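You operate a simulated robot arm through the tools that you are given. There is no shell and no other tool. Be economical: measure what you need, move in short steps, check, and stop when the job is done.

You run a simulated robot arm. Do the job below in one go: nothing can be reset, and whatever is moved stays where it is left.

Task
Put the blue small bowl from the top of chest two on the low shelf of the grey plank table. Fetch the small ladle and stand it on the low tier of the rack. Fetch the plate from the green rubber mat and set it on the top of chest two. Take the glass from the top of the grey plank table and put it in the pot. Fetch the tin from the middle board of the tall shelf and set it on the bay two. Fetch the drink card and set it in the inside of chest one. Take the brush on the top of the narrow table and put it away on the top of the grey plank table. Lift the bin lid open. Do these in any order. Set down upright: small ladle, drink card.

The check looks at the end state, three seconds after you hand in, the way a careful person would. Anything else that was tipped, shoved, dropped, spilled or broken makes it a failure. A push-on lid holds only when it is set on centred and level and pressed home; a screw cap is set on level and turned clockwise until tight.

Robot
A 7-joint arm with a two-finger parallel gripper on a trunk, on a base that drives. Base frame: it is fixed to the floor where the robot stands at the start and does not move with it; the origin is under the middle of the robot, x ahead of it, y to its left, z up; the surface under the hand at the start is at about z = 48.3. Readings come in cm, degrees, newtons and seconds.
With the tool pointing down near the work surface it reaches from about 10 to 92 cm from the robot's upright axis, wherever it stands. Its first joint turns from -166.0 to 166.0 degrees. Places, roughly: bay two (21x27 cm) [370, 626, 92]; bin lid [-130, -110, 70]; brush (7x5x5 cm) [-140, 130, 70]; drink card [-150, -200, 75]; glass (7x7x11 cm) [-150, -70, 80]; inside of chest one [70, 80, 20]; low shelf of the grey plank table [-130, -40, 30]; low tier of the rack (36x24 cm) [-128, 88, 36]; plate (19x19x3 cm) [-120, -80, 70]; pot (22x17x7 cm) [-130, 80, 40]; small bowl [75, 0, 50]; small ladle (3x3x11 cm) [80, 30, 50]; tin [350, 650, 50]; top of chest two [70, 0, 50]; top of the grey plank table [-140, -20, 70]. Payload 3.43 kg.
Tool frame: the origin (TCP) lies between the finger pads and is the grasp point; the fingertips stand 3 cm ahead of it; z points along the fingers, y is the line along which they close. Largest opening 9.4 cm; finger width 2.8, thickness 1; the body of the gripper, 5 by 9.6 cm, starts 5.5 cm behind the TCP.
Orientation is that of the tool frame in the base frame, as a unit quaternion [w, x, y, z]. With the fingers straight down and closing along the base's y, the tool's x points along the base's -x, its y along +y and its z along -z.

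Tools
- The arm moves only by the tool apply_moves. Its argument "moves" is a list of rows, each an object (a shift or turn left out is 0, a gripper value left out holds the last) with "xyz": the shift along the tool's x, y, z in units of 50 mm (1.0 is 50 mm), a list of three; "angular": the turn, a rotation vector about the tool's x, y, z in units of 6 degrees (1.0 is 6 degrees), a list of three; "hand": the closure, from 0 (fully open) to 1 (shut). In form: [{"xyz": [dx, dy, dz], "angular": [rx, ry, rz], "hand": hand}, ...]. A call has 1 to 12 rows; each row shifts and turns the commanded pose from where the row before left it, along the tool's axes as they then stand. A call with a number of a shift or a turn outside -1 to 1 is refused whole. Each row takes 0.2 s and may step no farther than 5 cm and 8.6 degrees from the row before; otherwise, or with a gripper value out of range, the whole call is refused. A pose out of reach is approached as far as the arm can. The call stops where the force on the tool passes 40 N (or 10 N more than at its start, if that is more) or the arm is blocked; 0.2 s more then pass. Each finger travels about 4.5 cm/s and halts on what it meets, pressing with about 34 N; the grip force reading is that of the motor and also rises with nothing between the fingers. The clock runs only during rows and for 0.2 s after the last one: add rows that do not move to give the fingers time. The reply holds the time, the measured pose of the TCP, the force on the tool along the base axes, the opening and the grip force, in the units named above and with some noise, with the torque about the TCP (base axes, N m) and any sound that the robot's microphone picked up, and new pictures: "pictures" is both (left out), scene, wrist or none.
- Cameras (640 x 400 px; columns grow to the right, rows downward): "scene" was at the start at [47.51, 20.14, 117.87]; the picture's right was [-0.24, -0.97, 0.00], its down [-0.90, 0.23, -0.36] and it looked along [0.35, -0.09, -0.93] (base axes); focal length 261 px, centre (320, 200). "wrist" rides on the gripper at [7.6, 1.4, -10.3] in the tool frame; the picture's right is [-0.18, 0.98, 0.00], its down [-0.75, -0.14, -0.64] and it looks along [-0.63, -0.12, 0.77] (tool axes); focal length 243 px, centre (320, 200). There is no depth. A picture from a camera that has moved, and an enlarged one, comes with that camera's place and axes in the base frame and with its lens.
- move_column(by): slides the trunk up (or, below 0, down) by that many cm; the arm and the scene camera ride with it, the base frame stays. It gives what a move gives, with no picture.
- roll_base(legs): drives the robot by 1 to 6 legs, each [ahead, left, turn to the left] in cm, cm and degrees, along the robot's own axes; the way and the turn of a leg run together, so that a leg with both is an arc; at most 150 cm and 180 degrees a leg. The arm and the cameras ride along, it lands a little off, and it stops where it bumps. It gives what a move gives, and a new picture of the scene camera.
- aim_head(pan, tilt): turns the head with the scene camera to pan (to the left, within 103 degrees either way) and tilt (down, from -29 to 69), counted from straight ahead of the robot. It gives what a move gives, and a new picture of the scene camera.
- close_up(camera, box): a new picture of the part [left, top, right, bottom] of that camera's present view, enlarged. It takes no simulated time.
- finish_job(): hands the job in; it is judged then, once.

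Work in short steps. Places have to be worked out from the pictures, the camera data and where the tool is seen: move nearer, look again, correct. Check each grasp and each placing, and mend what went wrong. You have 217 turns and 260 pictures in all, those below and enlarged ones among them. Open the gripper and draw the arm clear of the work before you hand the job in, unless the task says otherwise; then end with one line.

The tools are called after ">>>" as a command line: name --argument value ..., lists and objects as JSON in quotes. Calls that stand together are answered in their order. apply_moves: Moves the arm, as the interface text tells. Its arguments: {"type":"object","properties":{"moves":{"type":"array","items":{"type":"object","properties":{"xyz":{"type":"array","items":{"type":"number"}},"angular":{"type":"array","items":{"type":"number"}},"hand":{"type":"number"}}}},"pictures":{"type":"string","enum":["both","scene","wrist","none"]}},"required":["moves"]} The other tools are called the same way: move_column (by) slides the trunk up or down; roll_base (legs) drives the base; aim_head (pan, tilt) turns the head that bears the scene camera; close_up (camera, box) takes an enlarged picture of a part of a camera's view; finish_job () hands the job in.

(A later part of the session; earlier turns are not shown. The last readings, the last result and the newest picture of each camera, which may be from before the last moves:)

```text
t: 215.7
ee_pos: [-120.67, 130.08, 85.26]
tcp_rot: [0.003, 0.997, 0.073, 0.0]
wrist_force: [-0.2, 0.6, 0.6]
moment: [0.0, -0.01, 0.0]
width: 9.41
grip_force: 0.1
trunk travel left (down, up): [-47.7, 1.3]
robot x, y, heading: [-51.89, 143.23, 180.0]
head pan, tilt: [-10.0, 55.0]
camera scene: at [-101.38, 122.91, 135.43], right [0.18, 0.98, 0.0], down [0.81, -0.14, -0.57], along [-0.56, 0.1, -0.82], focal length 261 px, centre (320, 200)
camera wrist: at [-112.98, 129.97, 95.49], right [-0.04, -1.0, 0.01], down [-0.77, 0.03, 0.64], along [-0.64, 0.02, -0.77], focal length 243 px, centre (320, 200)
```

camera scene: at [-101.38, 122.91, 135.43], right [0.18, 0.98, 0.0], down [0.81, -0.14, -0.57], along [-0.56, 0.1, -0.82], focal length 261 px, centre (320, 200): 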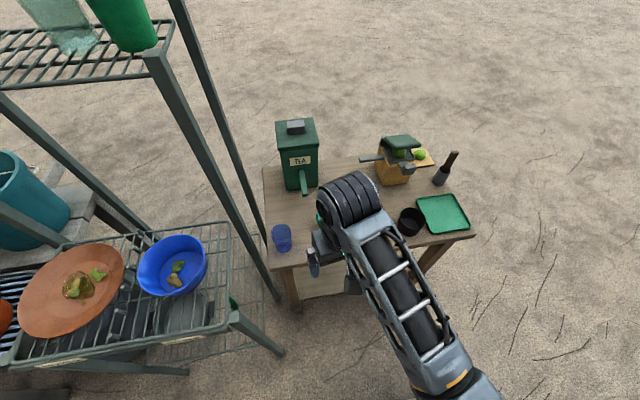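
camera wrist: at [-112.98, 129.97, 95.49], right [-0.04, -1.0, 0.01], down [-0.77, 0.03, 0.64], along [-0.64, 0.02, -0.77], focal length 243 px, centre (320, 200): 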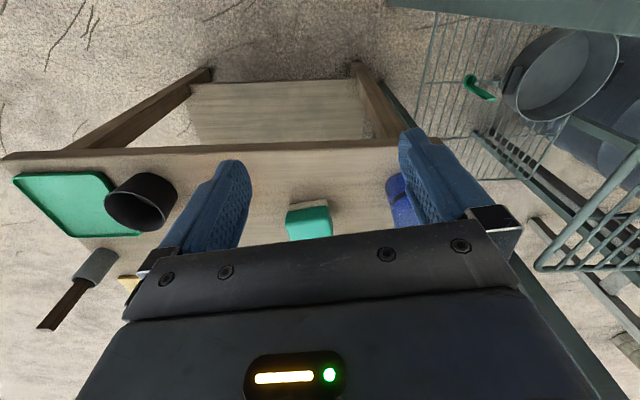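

Move over the brush and re-measure.

>>> apply_moves --moves '[{"xyz": [-0.9, -0.3, 0]}, {"xyz": [-0.9, -0.3, 0]}, {"xyz": [-0.9, 0, 0]}]' --pictures "wrist"

```text
t: 216.5
ee_pos: [-134.54, 131.1, 85.08]
tcp_rot: [0.003, 0.997, 0.073, 0.0]
wrist_force: [0.2, 0.2, -0.2]
moment: [-0.01, 0.02, -0.06]
width: 9.4
grip_force: 0.0
trunk travel left (down, up): [-47.7, 1.3]
robot x, y, heading: [-52.13, 143.21, 179.9]
head pan, tilt: [-10.0, 55.0]
camera wrist: at [-126.85, 130.84, 95.41], right [-0.04, -1.0, 0.0], down [-0.77, 0.03, 0.64], along [-0.64, 0.02, -0.77], focal length 243 px, centre (320, 200)
```

wrist: 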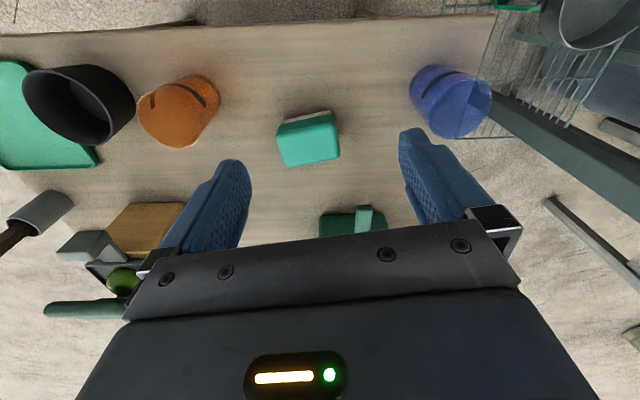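

Re-measured by parallax: brush at about [-140, 132.5], top z≈68. Move above it and lower part-way.

>>> apply_moves --moves '[{"xyz": [-0.53, -0.22, 0.3]}, {"xyz": [-0.52, -0.22, 0.6]}, {"xyz": [0, 0, 0.8]}]' --pictures "wrist"

```text
t: 217.3
ee_pos: [-139.94, 132.12, 77.21]
tcp_rot: [0.003, 0.997, 0.074, -0.001]
wrist_force: [-0.2, -0.4, -0.3]
moment: [0.0, 0.02, 0.0]
width: 9.42
grip_force: 0.0
trunk travel left (down, up): [-47.7, 1.3]
robot x, y, heading: [-51.99, 143.23, 179.7]
head pan, tilt: [-10.0, 55.0]
camera wrist: at [-132.18, 131.95, 87.48], right [-0.04, -1.0, 0.01], down [-0.77, 0.03, 0.64], along [-0.64, 0.02, -0.77], focal length 243 px, centre (320, 200)
```

wrist: 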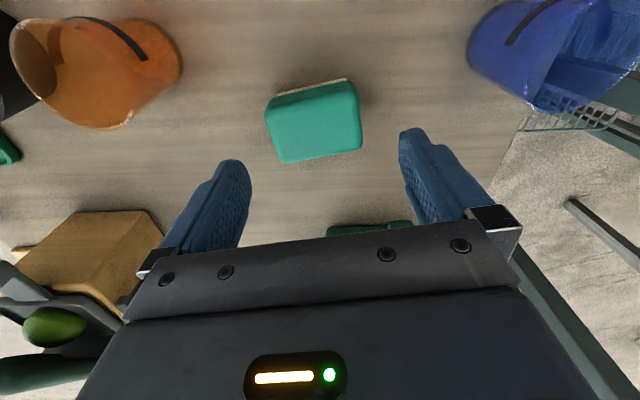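

Well aligned. Lower to z≈68.

>>> apply_moves --moves '[{"xyz": [0, -0.08, 0.8]}, {"xyz": [0, 0, 0.7]}, {"xyz": [0, 0, 0.34]}]' --pictures "wrist"

```text
t: 218.0
ee_pos: [-140.0, 132.68, 68.96]
tcp_rot: [0.001, 0.997, 0.073, 0.0]
wrist_force: [8.2, 1.8, 18.2]
moment: [0.85, 0.18, -0.42]
width: 9.34
grip_force: 0.1
trunk travel left (down, up): [-47.7, 1.3]
robot x, y, heading: [-51.56, 143.05, 179.9]
head pan, tilt: [-10.0, 55.0]
stopped in row 3: the force on the tool passed its limit at 66 N (the readings are from after the stop); the commanded pose is now the measured one
camera wrist: at [-132.38, 132.48, 79.31], right [-0.04, -1.0, 0.0], down [-0.77, 0.03, 0.64], along [-0.64, 0.03, -0.77], focal length 243 px, centre (320, 200)
```

wrist: 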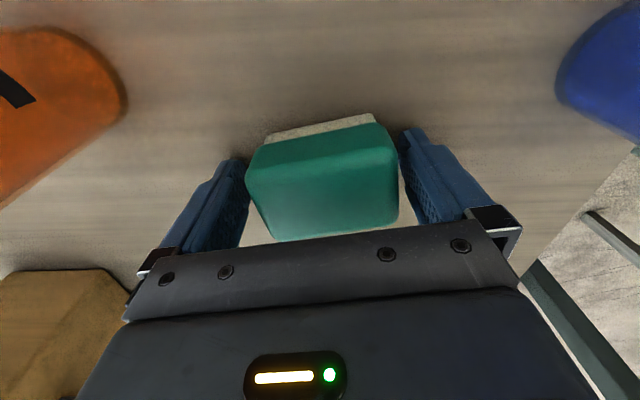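

The fingertips met the table (z≈66). Raise 0.6 cm and close.

>>> apply_moves --moves '[{"xyz": [0, 0, -0.13]}, {"hand": 0.3}, {"hand": 0.6}, {}, {}]' --pictures "wrist"

```text
t: 219.2
ee_pos: [-140.1, 132.55, 69.51]
tcp_rot: [0.001, 0.997, 0.072, 0.002]
wrist_force: [-0.4, 0.8, 0.5]
moment: [-0.01, -0.03, -0.03]
width: 7.15
grip_force: 33.8
trunk travel left (down, up): [-47.7, 1.3]
robot x, y, heading: [-51.32, 142.92, 180.1]
head pan, tilt: [-10.0, 55.0]
camera wrist: at [-132.3, 132.48, 79.78], right [-0.04, -1.0, 0.0], down [-0.77, 0.03, 0.64], along [-0.64, 0.03, -0.77], focal length 243 px, centre (320, 200)
```

wrist: 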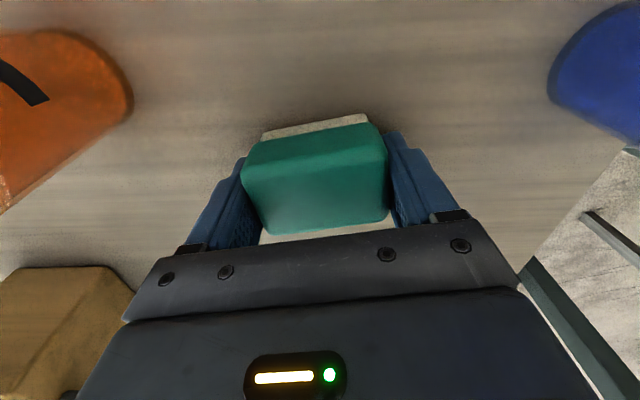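

Held at 7.15 cm. Lift and retract, then travel to the grey plank table; I aim for the free area at about [-134, -56] between the mat and the black tub.

>>> apply_moves --moves '[{"xyz": [0, 0, -0.5]}, {"xyz": [0, 0, -1]}, {"xyz": [0, 0, -1]}, {"xyz": [0, 0, -1]}, {"xyz": [0, 0, -0.5]}, {"xyz": [1, 0, 0]}, {"xyz": [1, 0, 0]}, {"xyz": [1, 0, 0]}, {"xyz": [1, 0, 0]}, {"xyz": [1, 0, 0]}]' --pictures "wrist"

>>> roll_base --legs '[[-22, 0, 0], [0, 110, 0], [0, 85, 0]]'

>>> aim_head --pan 0 --tilt 60

```text
t: 221.6
ee_pos: [-117.36, 131.63, 91.91]
tcp_rot: [0.009, 0.992, 0.124, -0.029]
wrist_force: [0.2, -0.6, 0.1]
moment: [0.0, -0.03, 0.01]
width: 7.19
grip_force: 34.0
trunk travel left (down, up): [-47.7, 1.3]
robot x, y, heading: [-52.06, 143.04, 180.0]
head pan, tilt: [-10.0, 55.0]
stopped in row 10: the arm was blocked; the commanded pose is now the measured one
camera wrist: at [-109.17, 132.51, 101.71], right [0.06, -1.0, 0.02], down [-0.73, -0.03, 0.68], along [-0.68, -0.06, -0.73], focal length 243 px, centre (320, 200)
```

wrist: 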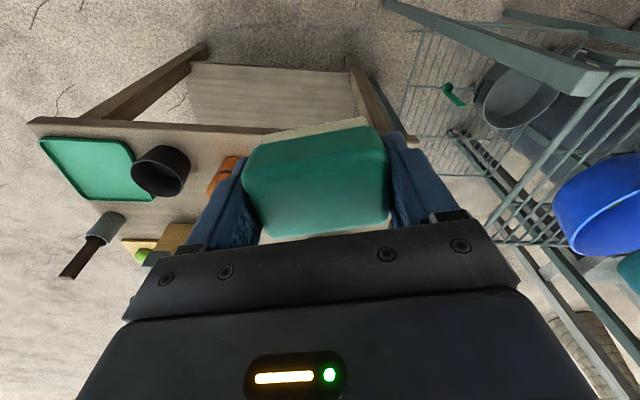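

```text
t: 232.8
ee_pos: [-98.24, -67.06, 91.9]
tcp_rot: [0.008, 0.992, 0.123, -0.028]
wrist_force: [-0.1, -0.3, -0.8]
moment: [-0.01, 0.0, 0.03]
width: 7.15
grip_force: 33.8
trunk travel left (down, up): [-47.7, 1.3]
robot x, y, heading: [-33.0, -55.46, 179.6]
head pan, tilt: [-10.0, 55.0]
camera scene: at [-82.33, -75.91, 135.42], right [0.18, 0.98, 0.0], down [0.81, -0.15, -0.57], along [-0.56, 0.1, -0.82], focal length 261 px, centre (320, 200)
```

scene: 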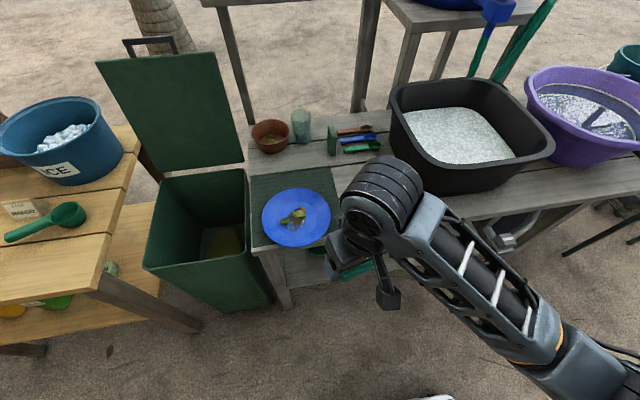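

```text
t: 233.5
ee_pos: [-98.24, -67.09, 91.96]
tcp_rot: [0.008, 0.992, 0.123, -0.029]
wrist_force: [0.6, 0.5, -0.4]
moment: [0.0, 0.0, 0.0]
width: 7.15
grip_force: 34.3
trunk travel left (down, up): [-47.7, 1.3]
robot x, y, heading: [-32.85, -55.77, 179.8]
head pan, tilt: [0.0, 60.0]
camera scene: at [-81.9, -77.16, 134.81], right [0.0, 1.0, 0.0], down [0.87, 0.0, -0.5], along [-0.5, 0.0, -0.87], focal length 261 px, centre (320, 200)
```

scene: 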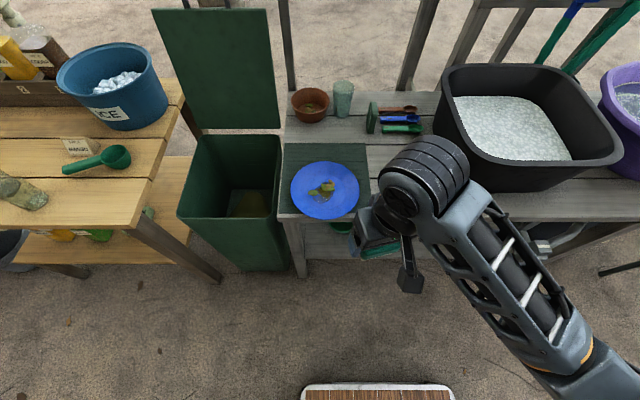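

Bin lid stands open. Straighten the tool (yaw and pitch), then drive ahead.

>>> apply_moves --moves '[{"angular": [0, 0.55, 0.75]}, {"angular": [0, 0, 0.8]}, {"angular": [0, 0, 0.8]}]' --pictures "none"

>>> roll_base --legs '[[27, 0, 0]]'

>>> apply_moves --moves '[{"xyz": [-0.5, -0.9, 0]}, {"xyz": [-0.5, -0.8, 0]}, {"xyz": [-0.6, 0, 0]}]'

```text
t: 234.3
ee_pos: [-98.32, -67.09, 91.93]
tcp_rot: [0.006, 1.0, 0.0, 0.001]
wrist_force: [-0.3, 0.4, -0.1]
moment: [0.01, 0.01, 0.01]
width: 7.18
grip_force: 33.9
trunk travel left (down, up): [-47.7, 1.3]
robot x, y, heading: [-33.0, -56.0, 179.8]
head pan, tilt: [0.0, 60.0]
```

```text
t: 236.2
ee_pos: [-125.41, -67.14, 91.97]
tcp_rot: [0.005, 1.0, 0.001, 0.002]
wrist_force: [0.9, 0.8, -0.2]
moment: [0.0, 0.02, 0.02]
width: 7.18
grip_force: 34.3
trunk travel left (down, up): [-47.7, 1.3]
robot x, y, heading: [-60.32, -55.94, 180.0]
head pan, tilt: [0.0, 60.0]
camera scene: at [-109.12, -77.22, 134.81], right [0.0, 1.0, 0.0], down [0.87, 0.0, -0.5], along [-0.5, 0.0, -0.87], focal length 261 px, centre (320, 200)
```

scene: 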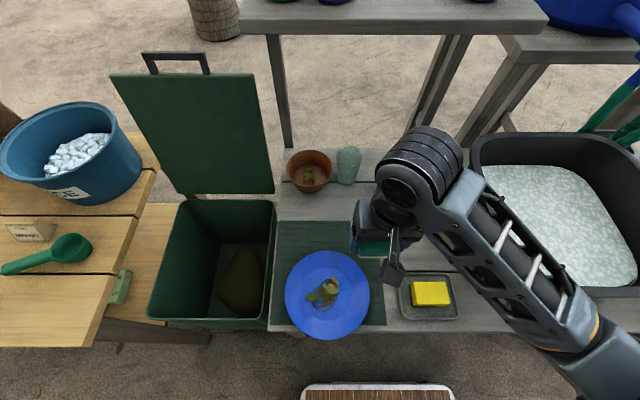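

```text
refused: row 1 steps farther than a row can; nothing moved
```

>>> apply_moves --moves '[{"xyz": [-0.64, -0.64, 0]}, {"xyz": [-0.64, -0.64, 0]}, {"xyz": [-0.64, -0.64, 0]}]'

```text
t: 237.0
ee_pos: [-135.04, -57.6, 91.78]
tcp_rot: [0.006, 1.0, 0.003, 0.001]
wrist_force: [0.2, -0.2, -0.9]
moment: [0.0, -0.02, -0.02]
width: 7.18
grip_force: 33.9
trunk travel left (down, up): [-47.7, 1.3]
robot x, y, heading: [-60.44, -55.68, 179.9]
head pan, tilt: [0.0, 60.0]
camera scene: at [-109.1, -77.25, 134.81], right [0.0, 1.0, 0.0], down [0.87, 0.0, -0.5], along [-0.5, 0.0, -0.87], focal length 261 px, centre (320, 200)
camera wrist: at [-127.45, -58.83, 102.08], right [-0.18, -0.98, 0.01], down [-0.76, 0.15, 0.64], along [-0.63, 0.11, -0.77], focal length 243 px, centre (320, 200)
```

scene: 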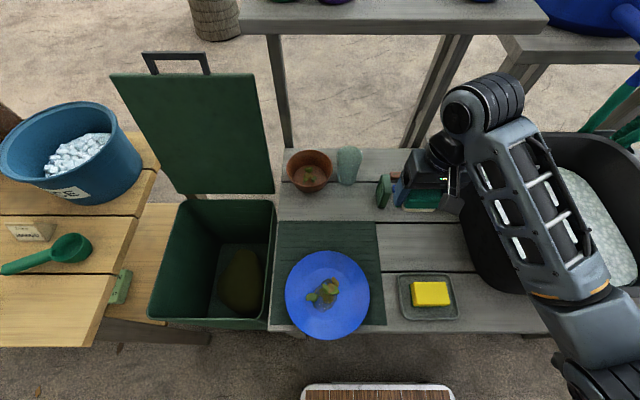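
wrist: 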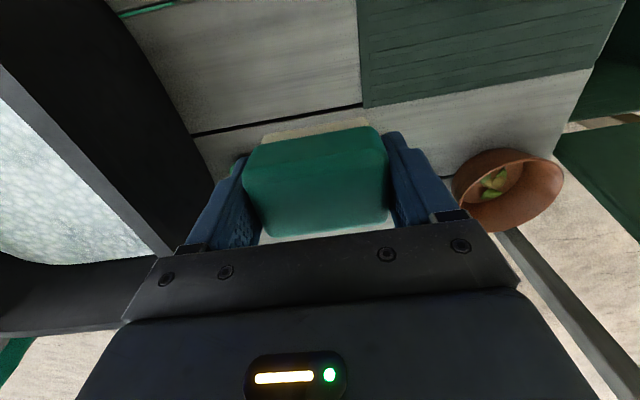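

The landing spot projects to clear wood between the mat and the tub. Lower 15 cm, then in small steps.

>>> apply_moves --moves '[{"xyz": [0, -0.1, 0.9]}, {"xyz": [0, 0, 0.9]}, {"xyz": [0, 0, 0.9]}]'

```text
t: 237.8
ee_pos: [-135.05, -57.6, 78.04]
tcp_rot: [0.006, 1.0, 0.001, 0.002]
wrist_force: [-0.3, 0.2, -0.5]
moment: [-0.04, 0.04, 0.01]
width: 7.16
grip_force: 34.0
trunk travel left (down, up): [-47.7, 1.3]
robot x, y, heading: [-59.94, -55.87, 179.8]
head pan, tilt: [0.0, 60.0]
camera scene: at [-109.12, -77.19, 134.82], right [0.0, 1.0, 0.0], down [0.87, 0.0, -0.5], along [-0.5, 0.0, -0.87], focal length 261 px, centre (320, 200)
camera wrist: at [-127.52, -58.81, 88.41], right [-0.18, -0.98, 0.01], down [-0.76, 0.15, 0.64], along [-0.63, 0.11, -0.77], focal length 243 px, centre (320, 200)
```

scene: 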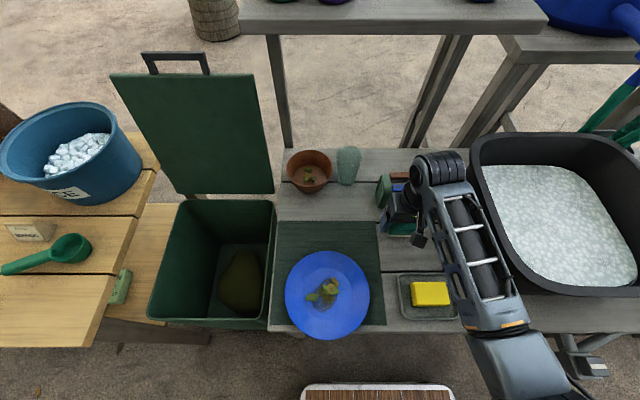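
wrist: 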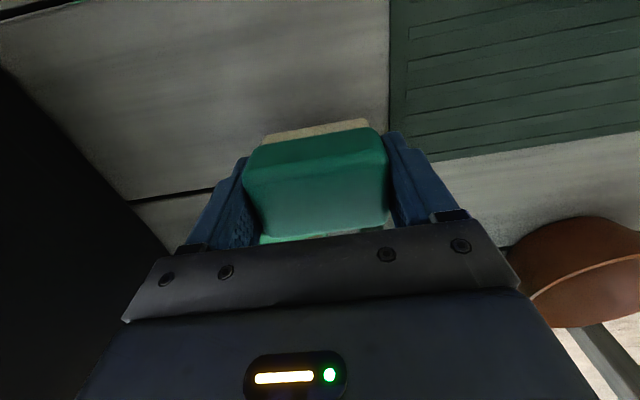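

>>> apply_moves --moves '[{"xyz": [0, 0, 0.3]}, {"xyz": [0, 0, 0.2]}, {"xyz": [0, 0, 0.12]}, {"xyz": [0, 0, 0.1]}]' --pictures "none"

>>> apply_moves --moves '[{"xyz": [0, 0, 0.1]}, {"xyz": [0, 0, 0.1]}]' --pictures "wrist"

```text
t: 238.9
ee_pos: [-135.25, -57.38, 74.96]
tcp_rot: [0.005, 1.0, 0.002, -0.003]
wrist_force: [6.7, -0.2, 18.8]
moment: [0.66, -0.28, -0.21]
width: 7.17
grip_force: 33.6
trunk travel left (down, up): [-47.7, 1.3]
robot x, y, heading: [-60.49, -55.68, 179.7]
head pan, tilt: [0.0, 60.0]
stopped in row 4: the force on the tool passed its limit at 55 N (the readings are from after the stop); the commanded pose is now the measured one
```

```text
t: 239.2
ee_pos: [-135.32, -57.36, 74.91]
tcp_rot: [0.006, 1.0, 0.003, -0.003]
wrist_force: [9.9, -2.4, 19.1]
moment: [0.58, -0.43, -0.39]
width: 7.18
grip_force: 33.9
trunk travel left (down, up): [-47.7, 1.3]
robot x, y, heading: [-59.91, -55.95, 179.7]
head pan, tilt: [0.0, 60.0]
stopped in row 1: the force on the tool passed its limit at 46 N (the readings are from after the stop); the commanded pose is now the measured one
camera wrist: at [-127.74, -58.57, 85.31], right [-0.18, -0.98, 0.01], down [-0.75, 0.14, 0.64], along [-0.64, 0.11, -0.76], focal length 243 px, centre (320, 200)
```

wrist: 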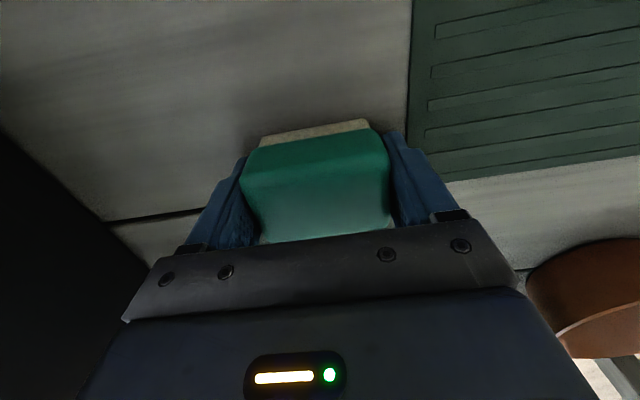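

Contact. Ease off, open, and lift away.

>>> apply_moves --moves '[{"xyz": [0, 0, -0.03]}, {"hand": 0.08}, {}, {}, {"xyz": [0, 0, -0.5]}, {"xyz": [0, 0, -0.9]}, {"xyz": [0, 0, -1]}, {"xyz": [0, 0, -1]}]'

```text
t: 241.0
ee_pos: [-137.31, -58.67, 92.59]
tcp_rot: [0.018, 0.999, 0.003, -0.026]
wrist_force: [1.3, -3.2, -0.1]
moment: [0.2, 0.12, 0.02]
width: 8.64
grip_force: 0.1
out of reach, approached as far as the arm can: row 8
trunk travel left (down, up): [-47.7, 1.3]
robot x, y, heading: [-59.94, -55.88, -180.1]
head pan, tilt: [0.0, 60.0]
camera scene: at [-109.01, -77.31, 134.81], right [0.0, 1.0, 0.0], down [0.87, 0.0, -0.5], along [-0.5, 0.0, -0.87], focal length 261 px, centre (320, 200)
camera wrist: at [-129.15, -59.54, 102.5], right [-0.18, -0.98, 0.05], down [-0.72, 0.16, 0.68], along [-0.67, 0.09, -0.73], focal length 243 px, centre (320, 200)
```

scene: 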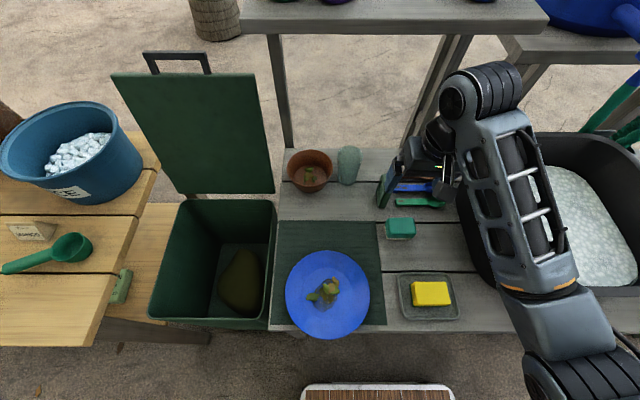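
wrist: 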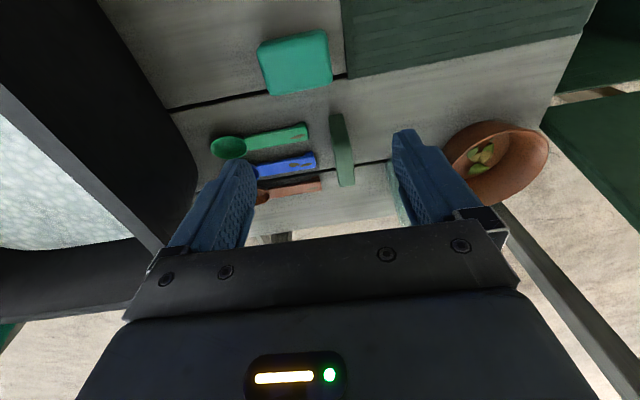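

Brush is on the table. Next the glass at about [-153, -69], beside the brown bowl. I'll pitch the tool 40° so it can enter the rack later; retract and pitch.

>>> apply_moves --moves '[{"xyz": [0.8, 0, 0], "angular": [0.35, 0, 0]}, {"xyz": [0.8, 0, 0]}, {"xyz": [0.8, 0, 0.3], "angular": [0, -0.9, 0]}, {"xyz": [0, 0, 0.3], "angular": [0, -0.9, 0]}, {"angular": [0, -0.9, 0]}, {"angular": [0, -0.9, 0]}, {"angular": [0, -0.9, 0]}, {"angular": [0, -0.9, 0]}, {"angular": [0, -0.8, 0], "hand": 0}]'

```text
t: 243.0
ee_pos: [-123.5, -57.11, 89.04]
tcp_rot: [-0.012, 0.947, 0.007, -0.321]
wrist_force: [-0.1, 0.3, -0.5]
moment: [0.0, -0.01, -0.02]
width: 9.4
grip_force: 0.1
trunk travel left (down, up): [-47.7, 1.3]
robot x, y, heading: [-60.08, -56.02, 179.8]
head pan, tilt: [0.0, 60.0]
camera scene: at [-109.11, -77.24, 134.81], right [0.0, 1.0, 0.0], down [0.87, 0.0, -0.5], along [-0.5, 0.0, -0.87], focal length 261 px, centre (320, 200)
camera wrist: at [-111.21, -58.5, 92.54], right [-0.14, -0.99, 0.09], down [-0.21, 0.12, 0.97], along [-0.97, 0.12, -0.22], focal length 243 px, centre (320, 200)
```

scene: 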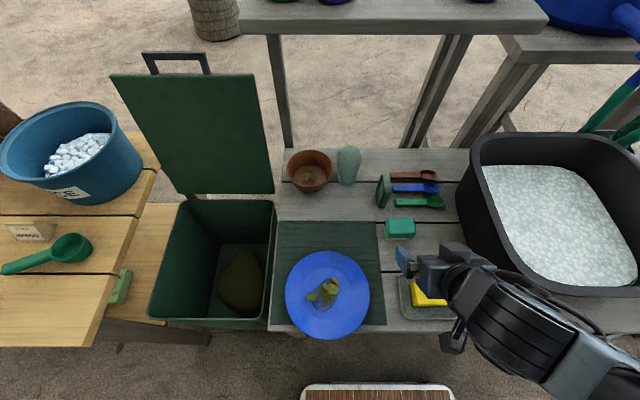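
wrist: 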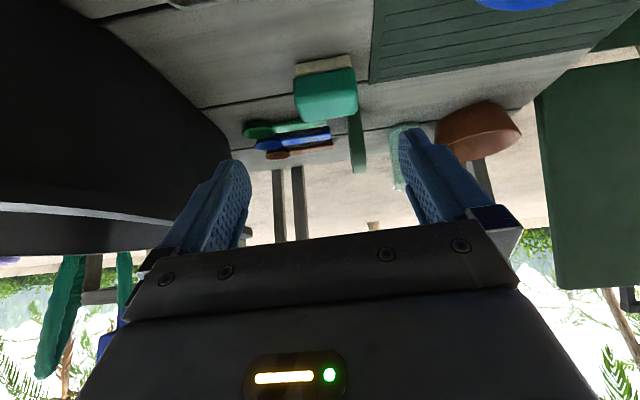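

Shift the hand left to y≈-69 and drive 12 cm ahead, then view the glass.

>>> apply_moves --moves '[{"xyz": [0, 0.8, 0]}, {"xyz": [0, 0.8, 0]}, {"xyz": [0, 0.8, 0]}]' --pictures "none"

>>> roll_base --legs '[[11, 0, 0]]'

>>> apply_moves --moves '[{}]' --pictures "wrist"

```text
t: 243.8
ee_pos: [-123.56, -69.25, 88.69]
tcp_rot: [-0.012, 0.947, 0.006, -0.321]
wrist_force: [-0.7, -0.1, -0.2]
moment: [-0.01, 0.01, 0.02]
width: 9.39
grip_force: 0.0
trunk travel left (down, up): [-47.7, 1.3]
robot x, y, heading: [-60.24, -55.92, 179.8]
head pan, tilt: [0.0, 60.0]
```

```text
t: 245.0
ee_pos: [-134.36, -69.52, 88.8]
tcp_rot: [-0.011, 0.947, 0.009, -0.32]
wrist_force: [-0.7, -0.2, -0.1]
moment: [0.0, 0.02, 0.0]
width: 9.42
grip_force: 0.0
trunk travel left (down, up): [-47.7, 1.3]
robot x, y, heading: [-71.08, -55.94, -179.8]
head pan, tilt: [0.0, 60.0]
camera scene: at [-120.02, -77.47, 134.82], right [0.0, 1.0, 0.0], down [0.87, 0.0, -0.5], along [-0.5, 0.0, -0.87], focal length 261 px, centre (320, 200)
```

scene: 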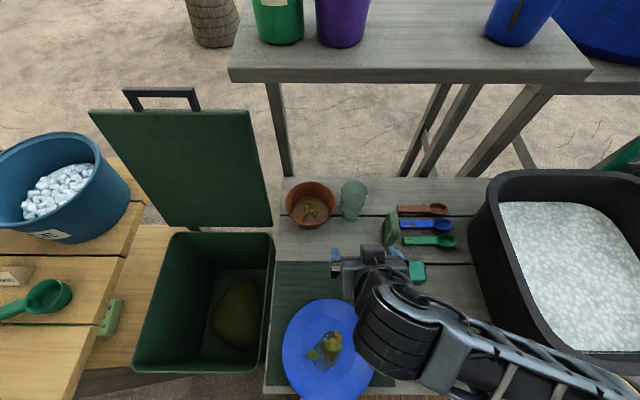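

```text
t: 245.4
ee_pos: [-134.35, -69.5, 88.67]
tcp_rot: [-0.012, 0.947, 0.008, -0.32]
wrist_force: [0.0, -0.6, -0.3]
moment: [0.02, 0.02, 0.0]
width: 9.42
grip_force: 0.1
trunk travel left (down, up): [-47.7, 1.3]
robot x, y, heading: [-71.05, -55.74, -179.6]
head pan, tilt: [0.0, 60.0]
camera wrist: at [-122.15, -70.86, 92.17], right [-0.14, -0.99, 0.09], down [-0.21, 0.11, 0.97], along [-0.97, 0.12, -0.22], focal length 243 px, centre (320, 200)
```

wrist: 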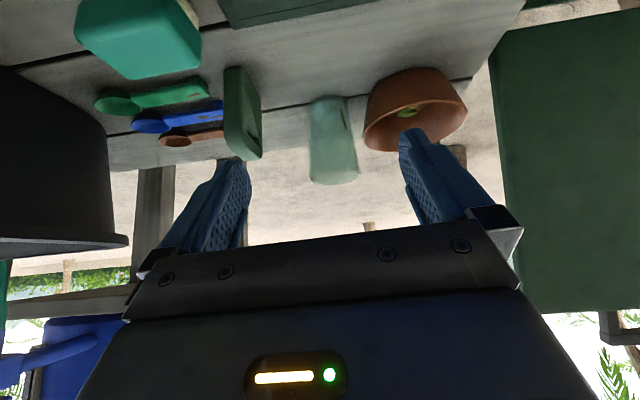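

Glass is at [-151.5, -69.4], top z≈82.5; the brown bowl's rim is close beside it at z≈78.6, so I grip the glass near its top. Approach from above-front, pausing 4 cm short.

>>> apply_moves --moves '[{"xyz": [-0.9, 0, 0], "angular": [-0.23, 0, 0]}, {"xyz": [-0.9, 0, 0]}, {"xyz": [0, 0, 0.9]}, {"xyz": [0, 0, 0.9]}, {"xyz": [0, 0, 0.3]}]'

```text
t: 246.6
ee_pos: [-147.88, -69.79, 85.75]
tcp_rot: [0.001, 0.947, 0.013, -0.32]
wrist_force: [0.5, -0.7, 0.7]
moment: [-0.02, 0.0, -0.02]
width: 9.42
grip_force: 0.1
trunk travel left (down, up): [-47.7, 1.3]
robot x, y, heading: [-71.13, -55.68, -179.8]
head pan, tilt: [0.0, 60.0]
camera scene: at [-120.02, -77.46, 134.82], right [0.0, 1.0, 0.0], down [0.87, 0.0, -0.5], along [-0.5, 0.0, -0.87], focal length 261 px, centre (320, 200)
camera wrist: at [-135.68, -70.83, 89.25], right [-0.12, -0.99, 0.1], down [-0.21, 0.13, 0.97], along [-0.97, 0.1, -0.22], focal length 243 px, centre (320, 200)
```

scene: 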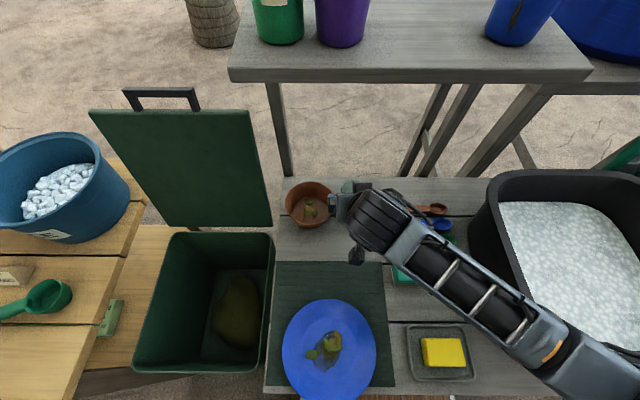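
wrist: 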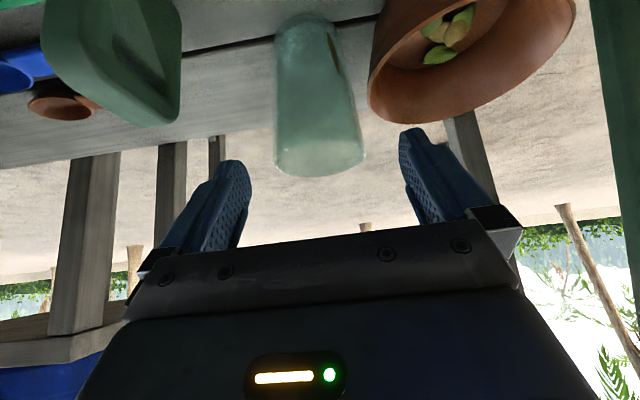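

The fingers will pass just above the bowl's rim (z≈78). Advance 3.9 cm and close gently.

>>> apply_moves --moves '[{"xyz": [0, -0.06, 0.4]}, {"xyz": [0, 0, 0.37]}, {"hand": 0.2}, {"hand": 0.3}, {"hand": 0.45}, {}]' --pictures "wrist"

```text
t: 248.0
ee_pos: [-150.33, -69.54, 82.78]
tcp_rot: [0.0, 0.947, 0.012, -0.321]
wrist_force: [0.2, 0.4, 0.8]
moment: [-0.01, 0.01, 0.02]
width: 6.49
grip_force: 33.9
trunk travel left (down, up): [-47.7, 1.3]
robot x, y, heading: [-71.21, -56.15, -179.7]
head pan, tilt: [0.0, 60.0]
camera wrist: at [-137.98, -70.7, 86.25], right [-0.12, -0.99, 0.11], down [-0.21, 0.13, 0.97], along [-0.97, 0.1, -0.22], focal length 243 px, centre (320, 200)
```

wrist: 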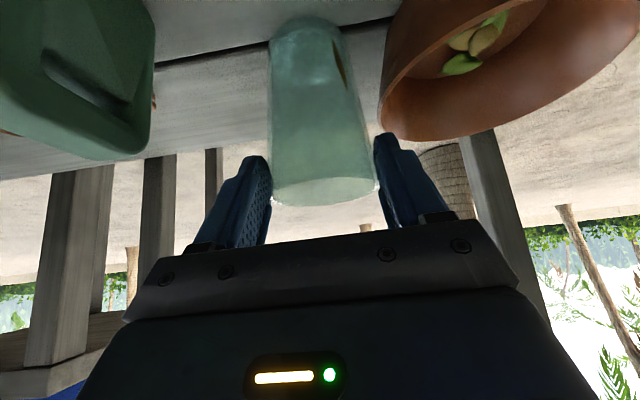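

Held at 6.5 cm. Lift straight up 10 cm and check.

>>> apply_moves --moves '[{"xyz": [-0.24, 0, -0.32]}, {"xyz": [-0.48, 0, -0.63]}, {"xyz": [-0.48, 0, -0.63]}]' --pictures "wrist"

```text
t: 248.8
ee_pos: [-150.06, -69.7, 92.88]
tcp_rot: [0.0, 0.947, 0.012, -0.321]
wrist_force: [-0.6, 0.3, -2.5]
moment: [-0.04, -0.04, 0.02]
width: 6.46
grip_force: 33.9
trunk travel left (down, up): [-47.7, 1.3]
robot x, y, heading: [-71.02, -55.95, -179.7]
head pan, tilt: [0.0, 60.0]
camera wrist: at [-137.84, -70.73, 96.48], right [-0.12, -0.99, 0.1], down [-0.21, 0.13, 0.97], along [-0.97, 0.1, -0.23], focal length 243 px, centre (320, 200)
```

wrist: 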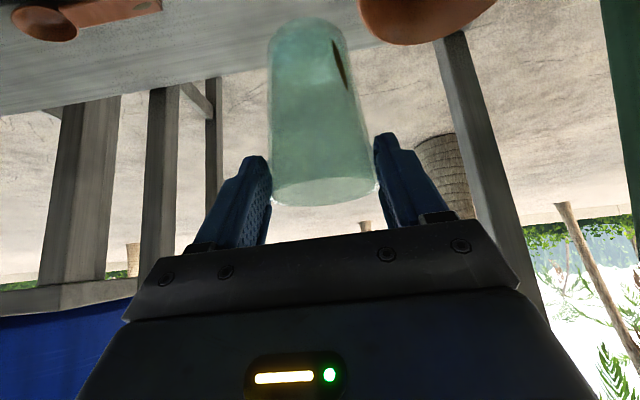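

Glass held (bottom about 11.3 cm below the TCP). To get into the pot under the rack's upper tier I need a flatter grip, so I'll first set it on the narrow table (old brush spot) and re-grasp. Back off and drive there.

>>> roll_base --legs '[[-62, 0, -0.3], [0, -100, 0], [0, -100, 0]]'

>>> aim_head --pan 0 --tilt 50

```text
t: 261.7
ee_pos: [-92.58, 129.08, 92.9]
tcp_rot: [0.001, 0.947, 0.012, -0.321]
wrist_force: [0.8, -0.3, -1.7]
moment: [0.04, -0.04, 0.02]
width: 6.47
grip_force: 33.5
trunk travel left (down, up): [-47.7, 1.3]
robot x, y, heading: [-13.38, 142.66, -179.7]
head pan, tilt: [0.0, 60.0]
camera scene: at [-62.66, 121.22, 134.81], right [0.0, 1.0, 0.0], down [0.87, 0.0, -0.5], along [-0.5, 0.0, -0.87], focal length 261 px, centre (320, 200)
```

scene: 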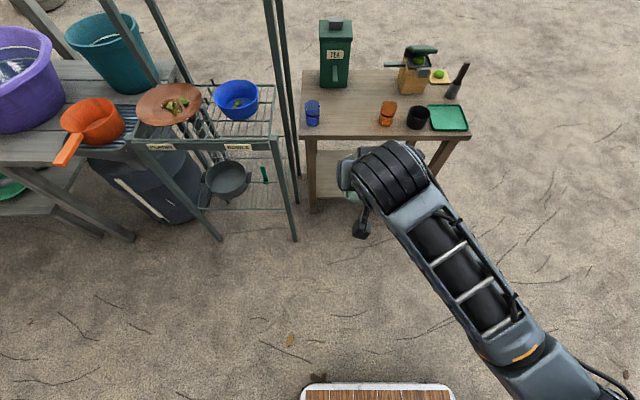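

```text
t: 262.4
ee_pos: [-92.66, 129.08, 92.98]
tcp_rot: [0.0, 0.947, 0.012, -0.321]
wrist_force: [-0.7, 0.9, -2.0]
moment: [0.01, -0.01, 0.01]
width: 6.46
grip_force: 33.7
trunk travel left (down, up): [-47.7, 1.3]
robot x, y, heading: [-13.72, 142.87, -180.2]
head pan, tilt: [0.0, 50.0]
camera scene: at [-63.69, 121.22, 136.06], right [0.0, 1.0, 0.0], down [0.77, 0.0, -0.64], along [-0.64, 0.0, -0.77], focal length 261 px, centre (320, 200)
```

scene: 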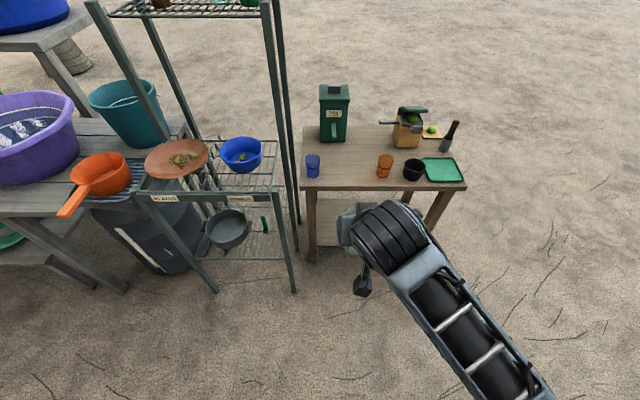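

Drive 40 cm ahead so the glass is over the free spot on the narrow table.

>>> roll_base --legs '[[40, 0, 0]]'

>>> apply_moves --moves '[{"xyz": [0.36, 0, 0.48]}, {"xyz": [0.36, 0, 0.48]}, {"xyz": [0.36, 0, 0.48]}, {"xyz": [0.24, 0, 0.32]}]'

```text
t: 264.9
ee_pos: [-132.57, 129.12, 92.98]
tcp_rot: [0.001, 0.947, 0.011, -0.321]
wrist_force: [-0.2, -1.0, -2.5]
moment: [0.01, -0.01, -0.02]
width: 6.46
grip_force: 34.1
trunk travel left (down, up): [-47.7, 1.3]
robot x, y, heading: [-53.47, 142.79, -179.9]
head pan, tilt: [0.0, 50.0]
camera scene: at [-103.56, 121.23, 136.07], right [0.0, 1.0, 0.0], down [0.77, 0.0, -0.64], along [-0.64, 0.0, -0.77], focal length 261 px, centre (320, 200)
```

scene: 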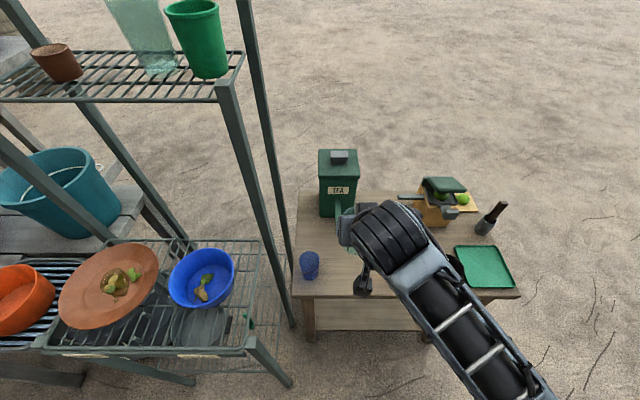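

```text
t: 265.9
ee_pos: [-132.91, 129.29, 81.91]
tcp_rot: [0.0, 0.947, 0.011, -0.321]
wrist_force: [-0.3, -1.1, -0.8]
moment: [-0.03, -0.05, 0.0]
width: 6.49
grip_force: 33.5
trunk travel left (down, up): [-47.7, 1.3]
robot x, y, heading: [-53.57, 143.05, -179.9]
head pan, tilt: [0.0, 50.0]
camera scene: at [-103.56, 121.23, 136.07], right [0.0, 1.0, 0.0], down [0.77, 0.0, -0.64], along [-0.64, 0.0, -0.77], focal length 261 px, centre (320, 200)
camera wrist: at [-120.66, 128.15, 85.42], right [-0.13, -0.99, 0.11], down [-0.21, 0.13, 0.97], along [-0.97, 0.1, -0.22], focal length 243 px, centre (320, 200)
```

scene: 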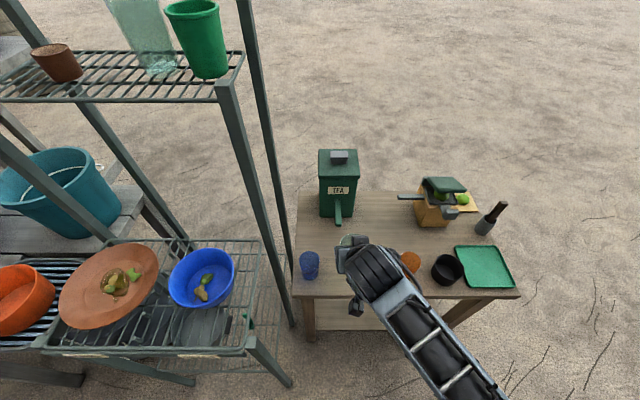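
wrist: 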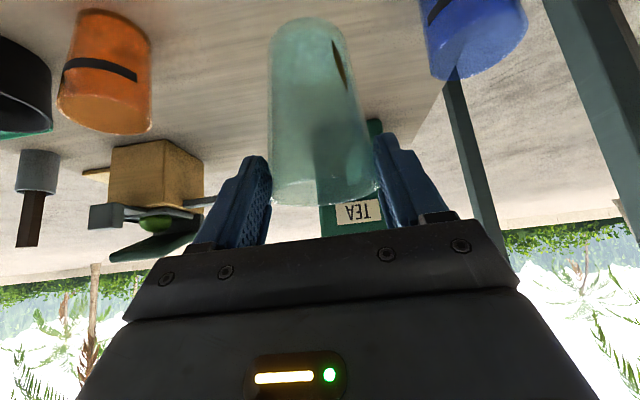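

Glass is about 4 cm above the table. Lower 3.6 cm then feel for contact.

>>> apply_moves --moves '[{"xyz": [0.24, 0, 0.32]}, {"xyz": [0.2, 0, 0.26]}, {"xyz": [0.04, 0, 0.05]}]' --pictures "none"

>>> apply_moves --moves '[{"xyz": [0.036, 0, 0.048]}, {"xyz": [0.036, 0, 0.048]}]' --pictures "none"

>>> apply_moves --moves '[{"xyz": [0.036, 0, 0.048]}]' --pictures "wrist"

```text
t: 266.7
ee_pos: [-132.77, 129.19, 77.98]
tcp_rot: [-0.001, 0.947, 0.01, -0.321]
wrist_force: [-0.2, -0.9, -2.0]
moment: [-0.04, -0.04, -0.01]
width: 6.46
grip_force: 34.1
trunk travel left (down, up): [-47.7, 1.3]
robot x, y, heading: [-53.72, 143.01, -179.7]
head pan, tilt: [0.0, 50.0]
```

```text
t: 267.3
ee_pos: [-132.91, 129.2, 77.41]
tcp_rot: [0.0, 0.947, 0.011, -0.321]
wrist_force: [-0.5, -0.1, -2.3]
moment: [0.0, -0.06, 0.0]
width: 6.45
grip_force: 33.6
trunk travel left (down, up): [-47.7, 1.3]
robot x, y, heading: [-53.54, 142.78, -179.7]
head pan, tilt: [0.0, 50.0]
```

```text
t: 267.7
ee_pos: [-132.7, 129.25, 77.05]
tcp_rot: [0.0, 0.947, 0.011, -0.321]
wrist_force: [-0.8, -0.3, -1.6]
moment: [-0.05, -0.04, 0.03]
width: 6.45
grip_force: 34.7
trunk travel left (down, up): [-47.7, 1.3]
robot x, y, heading: [-53.78, 142.71, -179.9]
head pan, tilt: [0.0, 50.0]
camera wrist: at [-120.44, 128.19, 80.6], right [-0.13, -0.99, 0.1], down [-0.21, 0.13, 0.97], along [-0.97, 0.1, -0.22], focal length 243 px, centre (320, 200)
```

wrist: 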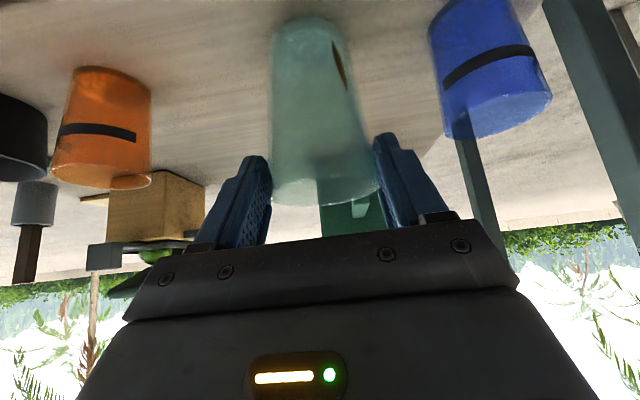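

>>> apply_moves --moves '[{"xyz": [0.036, 0, 0.048]}, {"xyz": [0.036, 0, 0.048]}]' --pictures "none"

>>> apply_moves --moves '[{"xyz": [0.036, 0, 0.048]}]' --pictures "none"

```text
t: 268.3
ee_pos: [-132.74, 129.23, 76.73]
tcp_rot: [-0.001, 0.947, 0.01, -0.322]
wrist_force: [2.8, 3.4, 12.0]
moment: [-0.03, -0.22, 0.05]
width: 6.46
grip_force: 33.6
trunk travel left (down, up): [-47.7, 1.3]
robot x, y, heading: [-53.84, 142.63, -180.0]
head pan, tilt: [0.0, 50.0]
```

```text
t: 268.9
ee_pos: [-132.81, 129.32, 76.63]
tcp_rot: [0.002, 0.945, 0.011, -0.326]
wrist_force: [0.7, 0.2, 15.1]
moment: [0.01, -0.25, 0.0]
width: 6.45
grip_force: 33.3
trunk travel left (down, up): [-47.7, 1.3]
robot x, y, heading: [-53.21, 142.58, -180.0]
head pan, tilt: [0.0, 50.0]
stopped in row 1: the force on the tool passed its limit at 41 N (the readings are from after the stop); the commanded pose is now the measured one
```

Contact. Release, back off 10 cm, and pitch the tool down to ~70° (nearly level).

>>> apply_moves --moves '[{"xyz": [-0.02, 0, -0.03]}, {"hand": 0.1}, {"hand": 0}, {}, {"xyz": [0, 0, -0.6]}, {"xyz": [0, 0, -0.8]}, {"xyz": [0, 0, -0.8], "angular": [0, -0.9, 0]}, {"angular": [0, -0.9, 0]}, {"angular": [0, -0.9, 0]}, {"angular": [0, -0.9, 0]}, {"angular": [0, -0.9, 0]}, {"angular": [0, -0.9, 0]}]' --pictures "both"

```text
t: 271.4
ee_pos: [-126.17, 129.39, 85.22]
tcp_rot: [0.004, 0.817, 0.01, -0.576]
wrist_force: [0.5, -1.2, 0.6]
moment: [0.02, 0.0, -0.02]
width: 9.4
grip_force: 0.0
trunk travel left (down, up): [-47.7, 1.3]
robot x, y, heading: [-53.56, 142.85, -180.1]
head pan, tilt: [0.0, 50.0]
camera scene: at [-103.56, 121.24, 136.07], right [0.0, 1.0, 0.0], down [0.77, 0.0, -0.64], along [-0.64, 0.0, -0.77], focal length 261 px, centre (320, 200)
camera wrist: at [-113.9, 128.32, 81.68], right [-0.04, -0.98, 0.17], down [0.35, 0.14, 0.93], along [-0.94, 0.1, 0.34], focal length 243 px, centre (320, 200)
```

scene: 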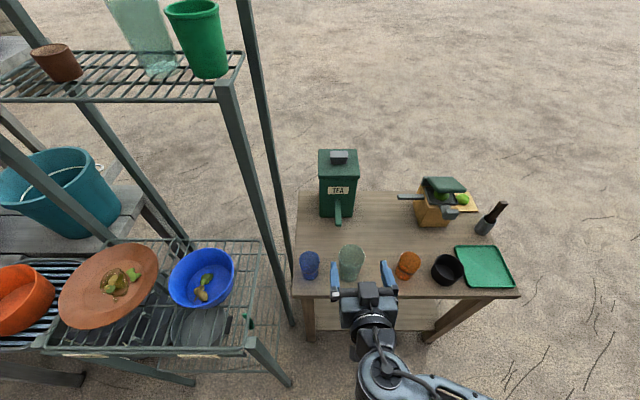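
wrist: 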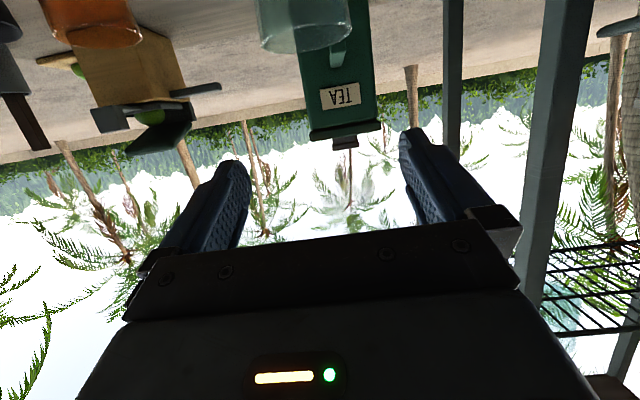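

Tool at 70°. Move down to grip height behind the glass.

>>> apply_moves --moves '[{"xyz": [0.68, 0, 0]}, {"xyz": [0.68, 0, 0]}, {"xyz": [0.68, 0, 0]}]' --pictures "both"

```text
t: 272.2
ee_pos: [-122.59, 129.34, 75.6]
tcp_rot: [0.003, 0.817, 0.01, -0.576]
wrist_force: [-0.4, 0.2, 0.5]
moment: [-0.01, -0.04, 0.02]
width: 9.39
grip_force: 0.1
trunk travel left (down, up): [-47.7, 1.3]
robot x, y, heading: [-53.8, 143.05, -180.0]
head pan, tilt: [0.0, 50.0]
camera scene: at [-103.55, 121.25, 136.08], right [0.0, 1.0, 0.0], down [0.77, 0.0, -0.64], along [-0.64, 0.0, -0.77], focal length 261 px, centre (320, 200)
camera wrist: at [-110.32, 128.22, 71.88], right [-0.04, -0.98, 0.17], down [0.35, 0.14, 0.93], along [-0.94, 0.1, 0.34], focal length 243 px, centre (320, 200)
```

scene: 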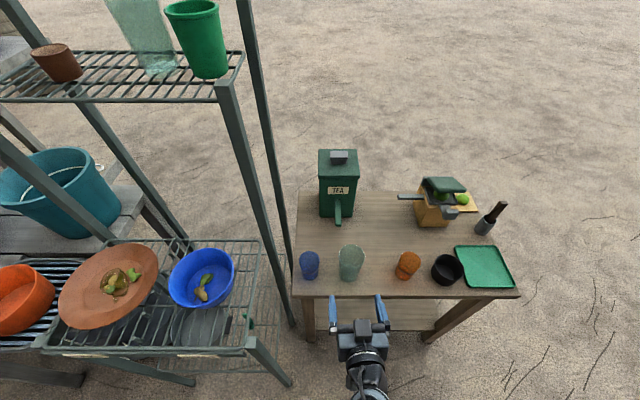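
wrist: 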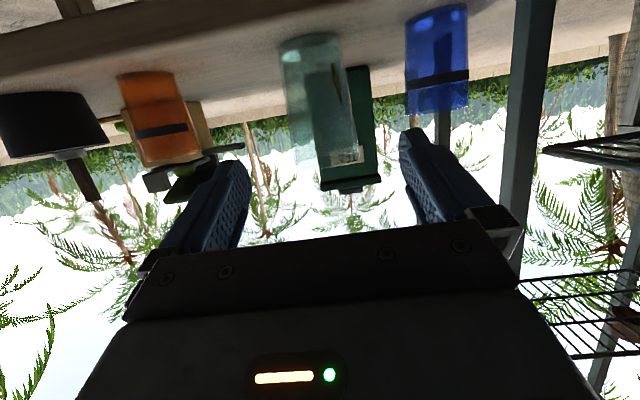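

Centred. Advance 9.8 cm horizontally and close.

>>> apply_moves --moves '[{"xyz": [-0.22, 0, 0.62]}, {"xyz": [-0.22, 0, 0.62]}, {"xyz": [-0.22, 0, 0.6]}, {"hand": 0.2}, {"hand": 0.3}, {"hand": 0.45}, {}]' --pictures "both"

```text
t: 273.9
ee_pos: [-132.11, 129.14, 75.46]
tcp_rot: [0.003, 0.817, 0.01, -0.576]
wrist_force: [-0.5, 0.3, 0.3]
moment: [-0.02, 0.13, -0.04]
width: 6.47
grip_force: 33.9
trunk travel left (down, up): [-47.7, 1.3]
robot x, y, heading: [-53.68, 142.87, -179.8]
head pan, tilt: [0.0, 50.0]
camera scene: at [-103.56, 121.24, 136.07], right [0.0, 1.0, 0.0], down [0.77, 0.0, -0.64], along [-0.64, 0.0, -0.77], focal length 261 px, centre (320, 200)
camera wrist: at [-119.9, 128.08, 71.87], right [-0.04, -0.98, 0.17], down [0.35, 0.14, 0.93], along [-0.94, 0.1, 0.34], focal length 243 px, centre (320, 200)
```

scene: 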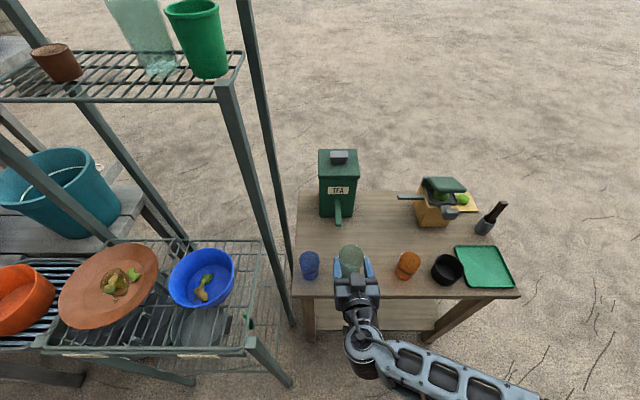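
wrist: 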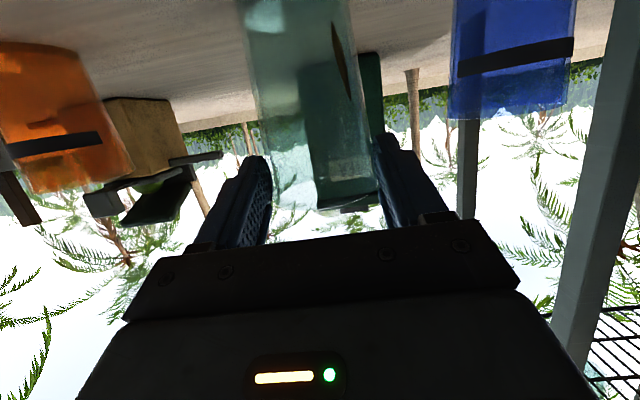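

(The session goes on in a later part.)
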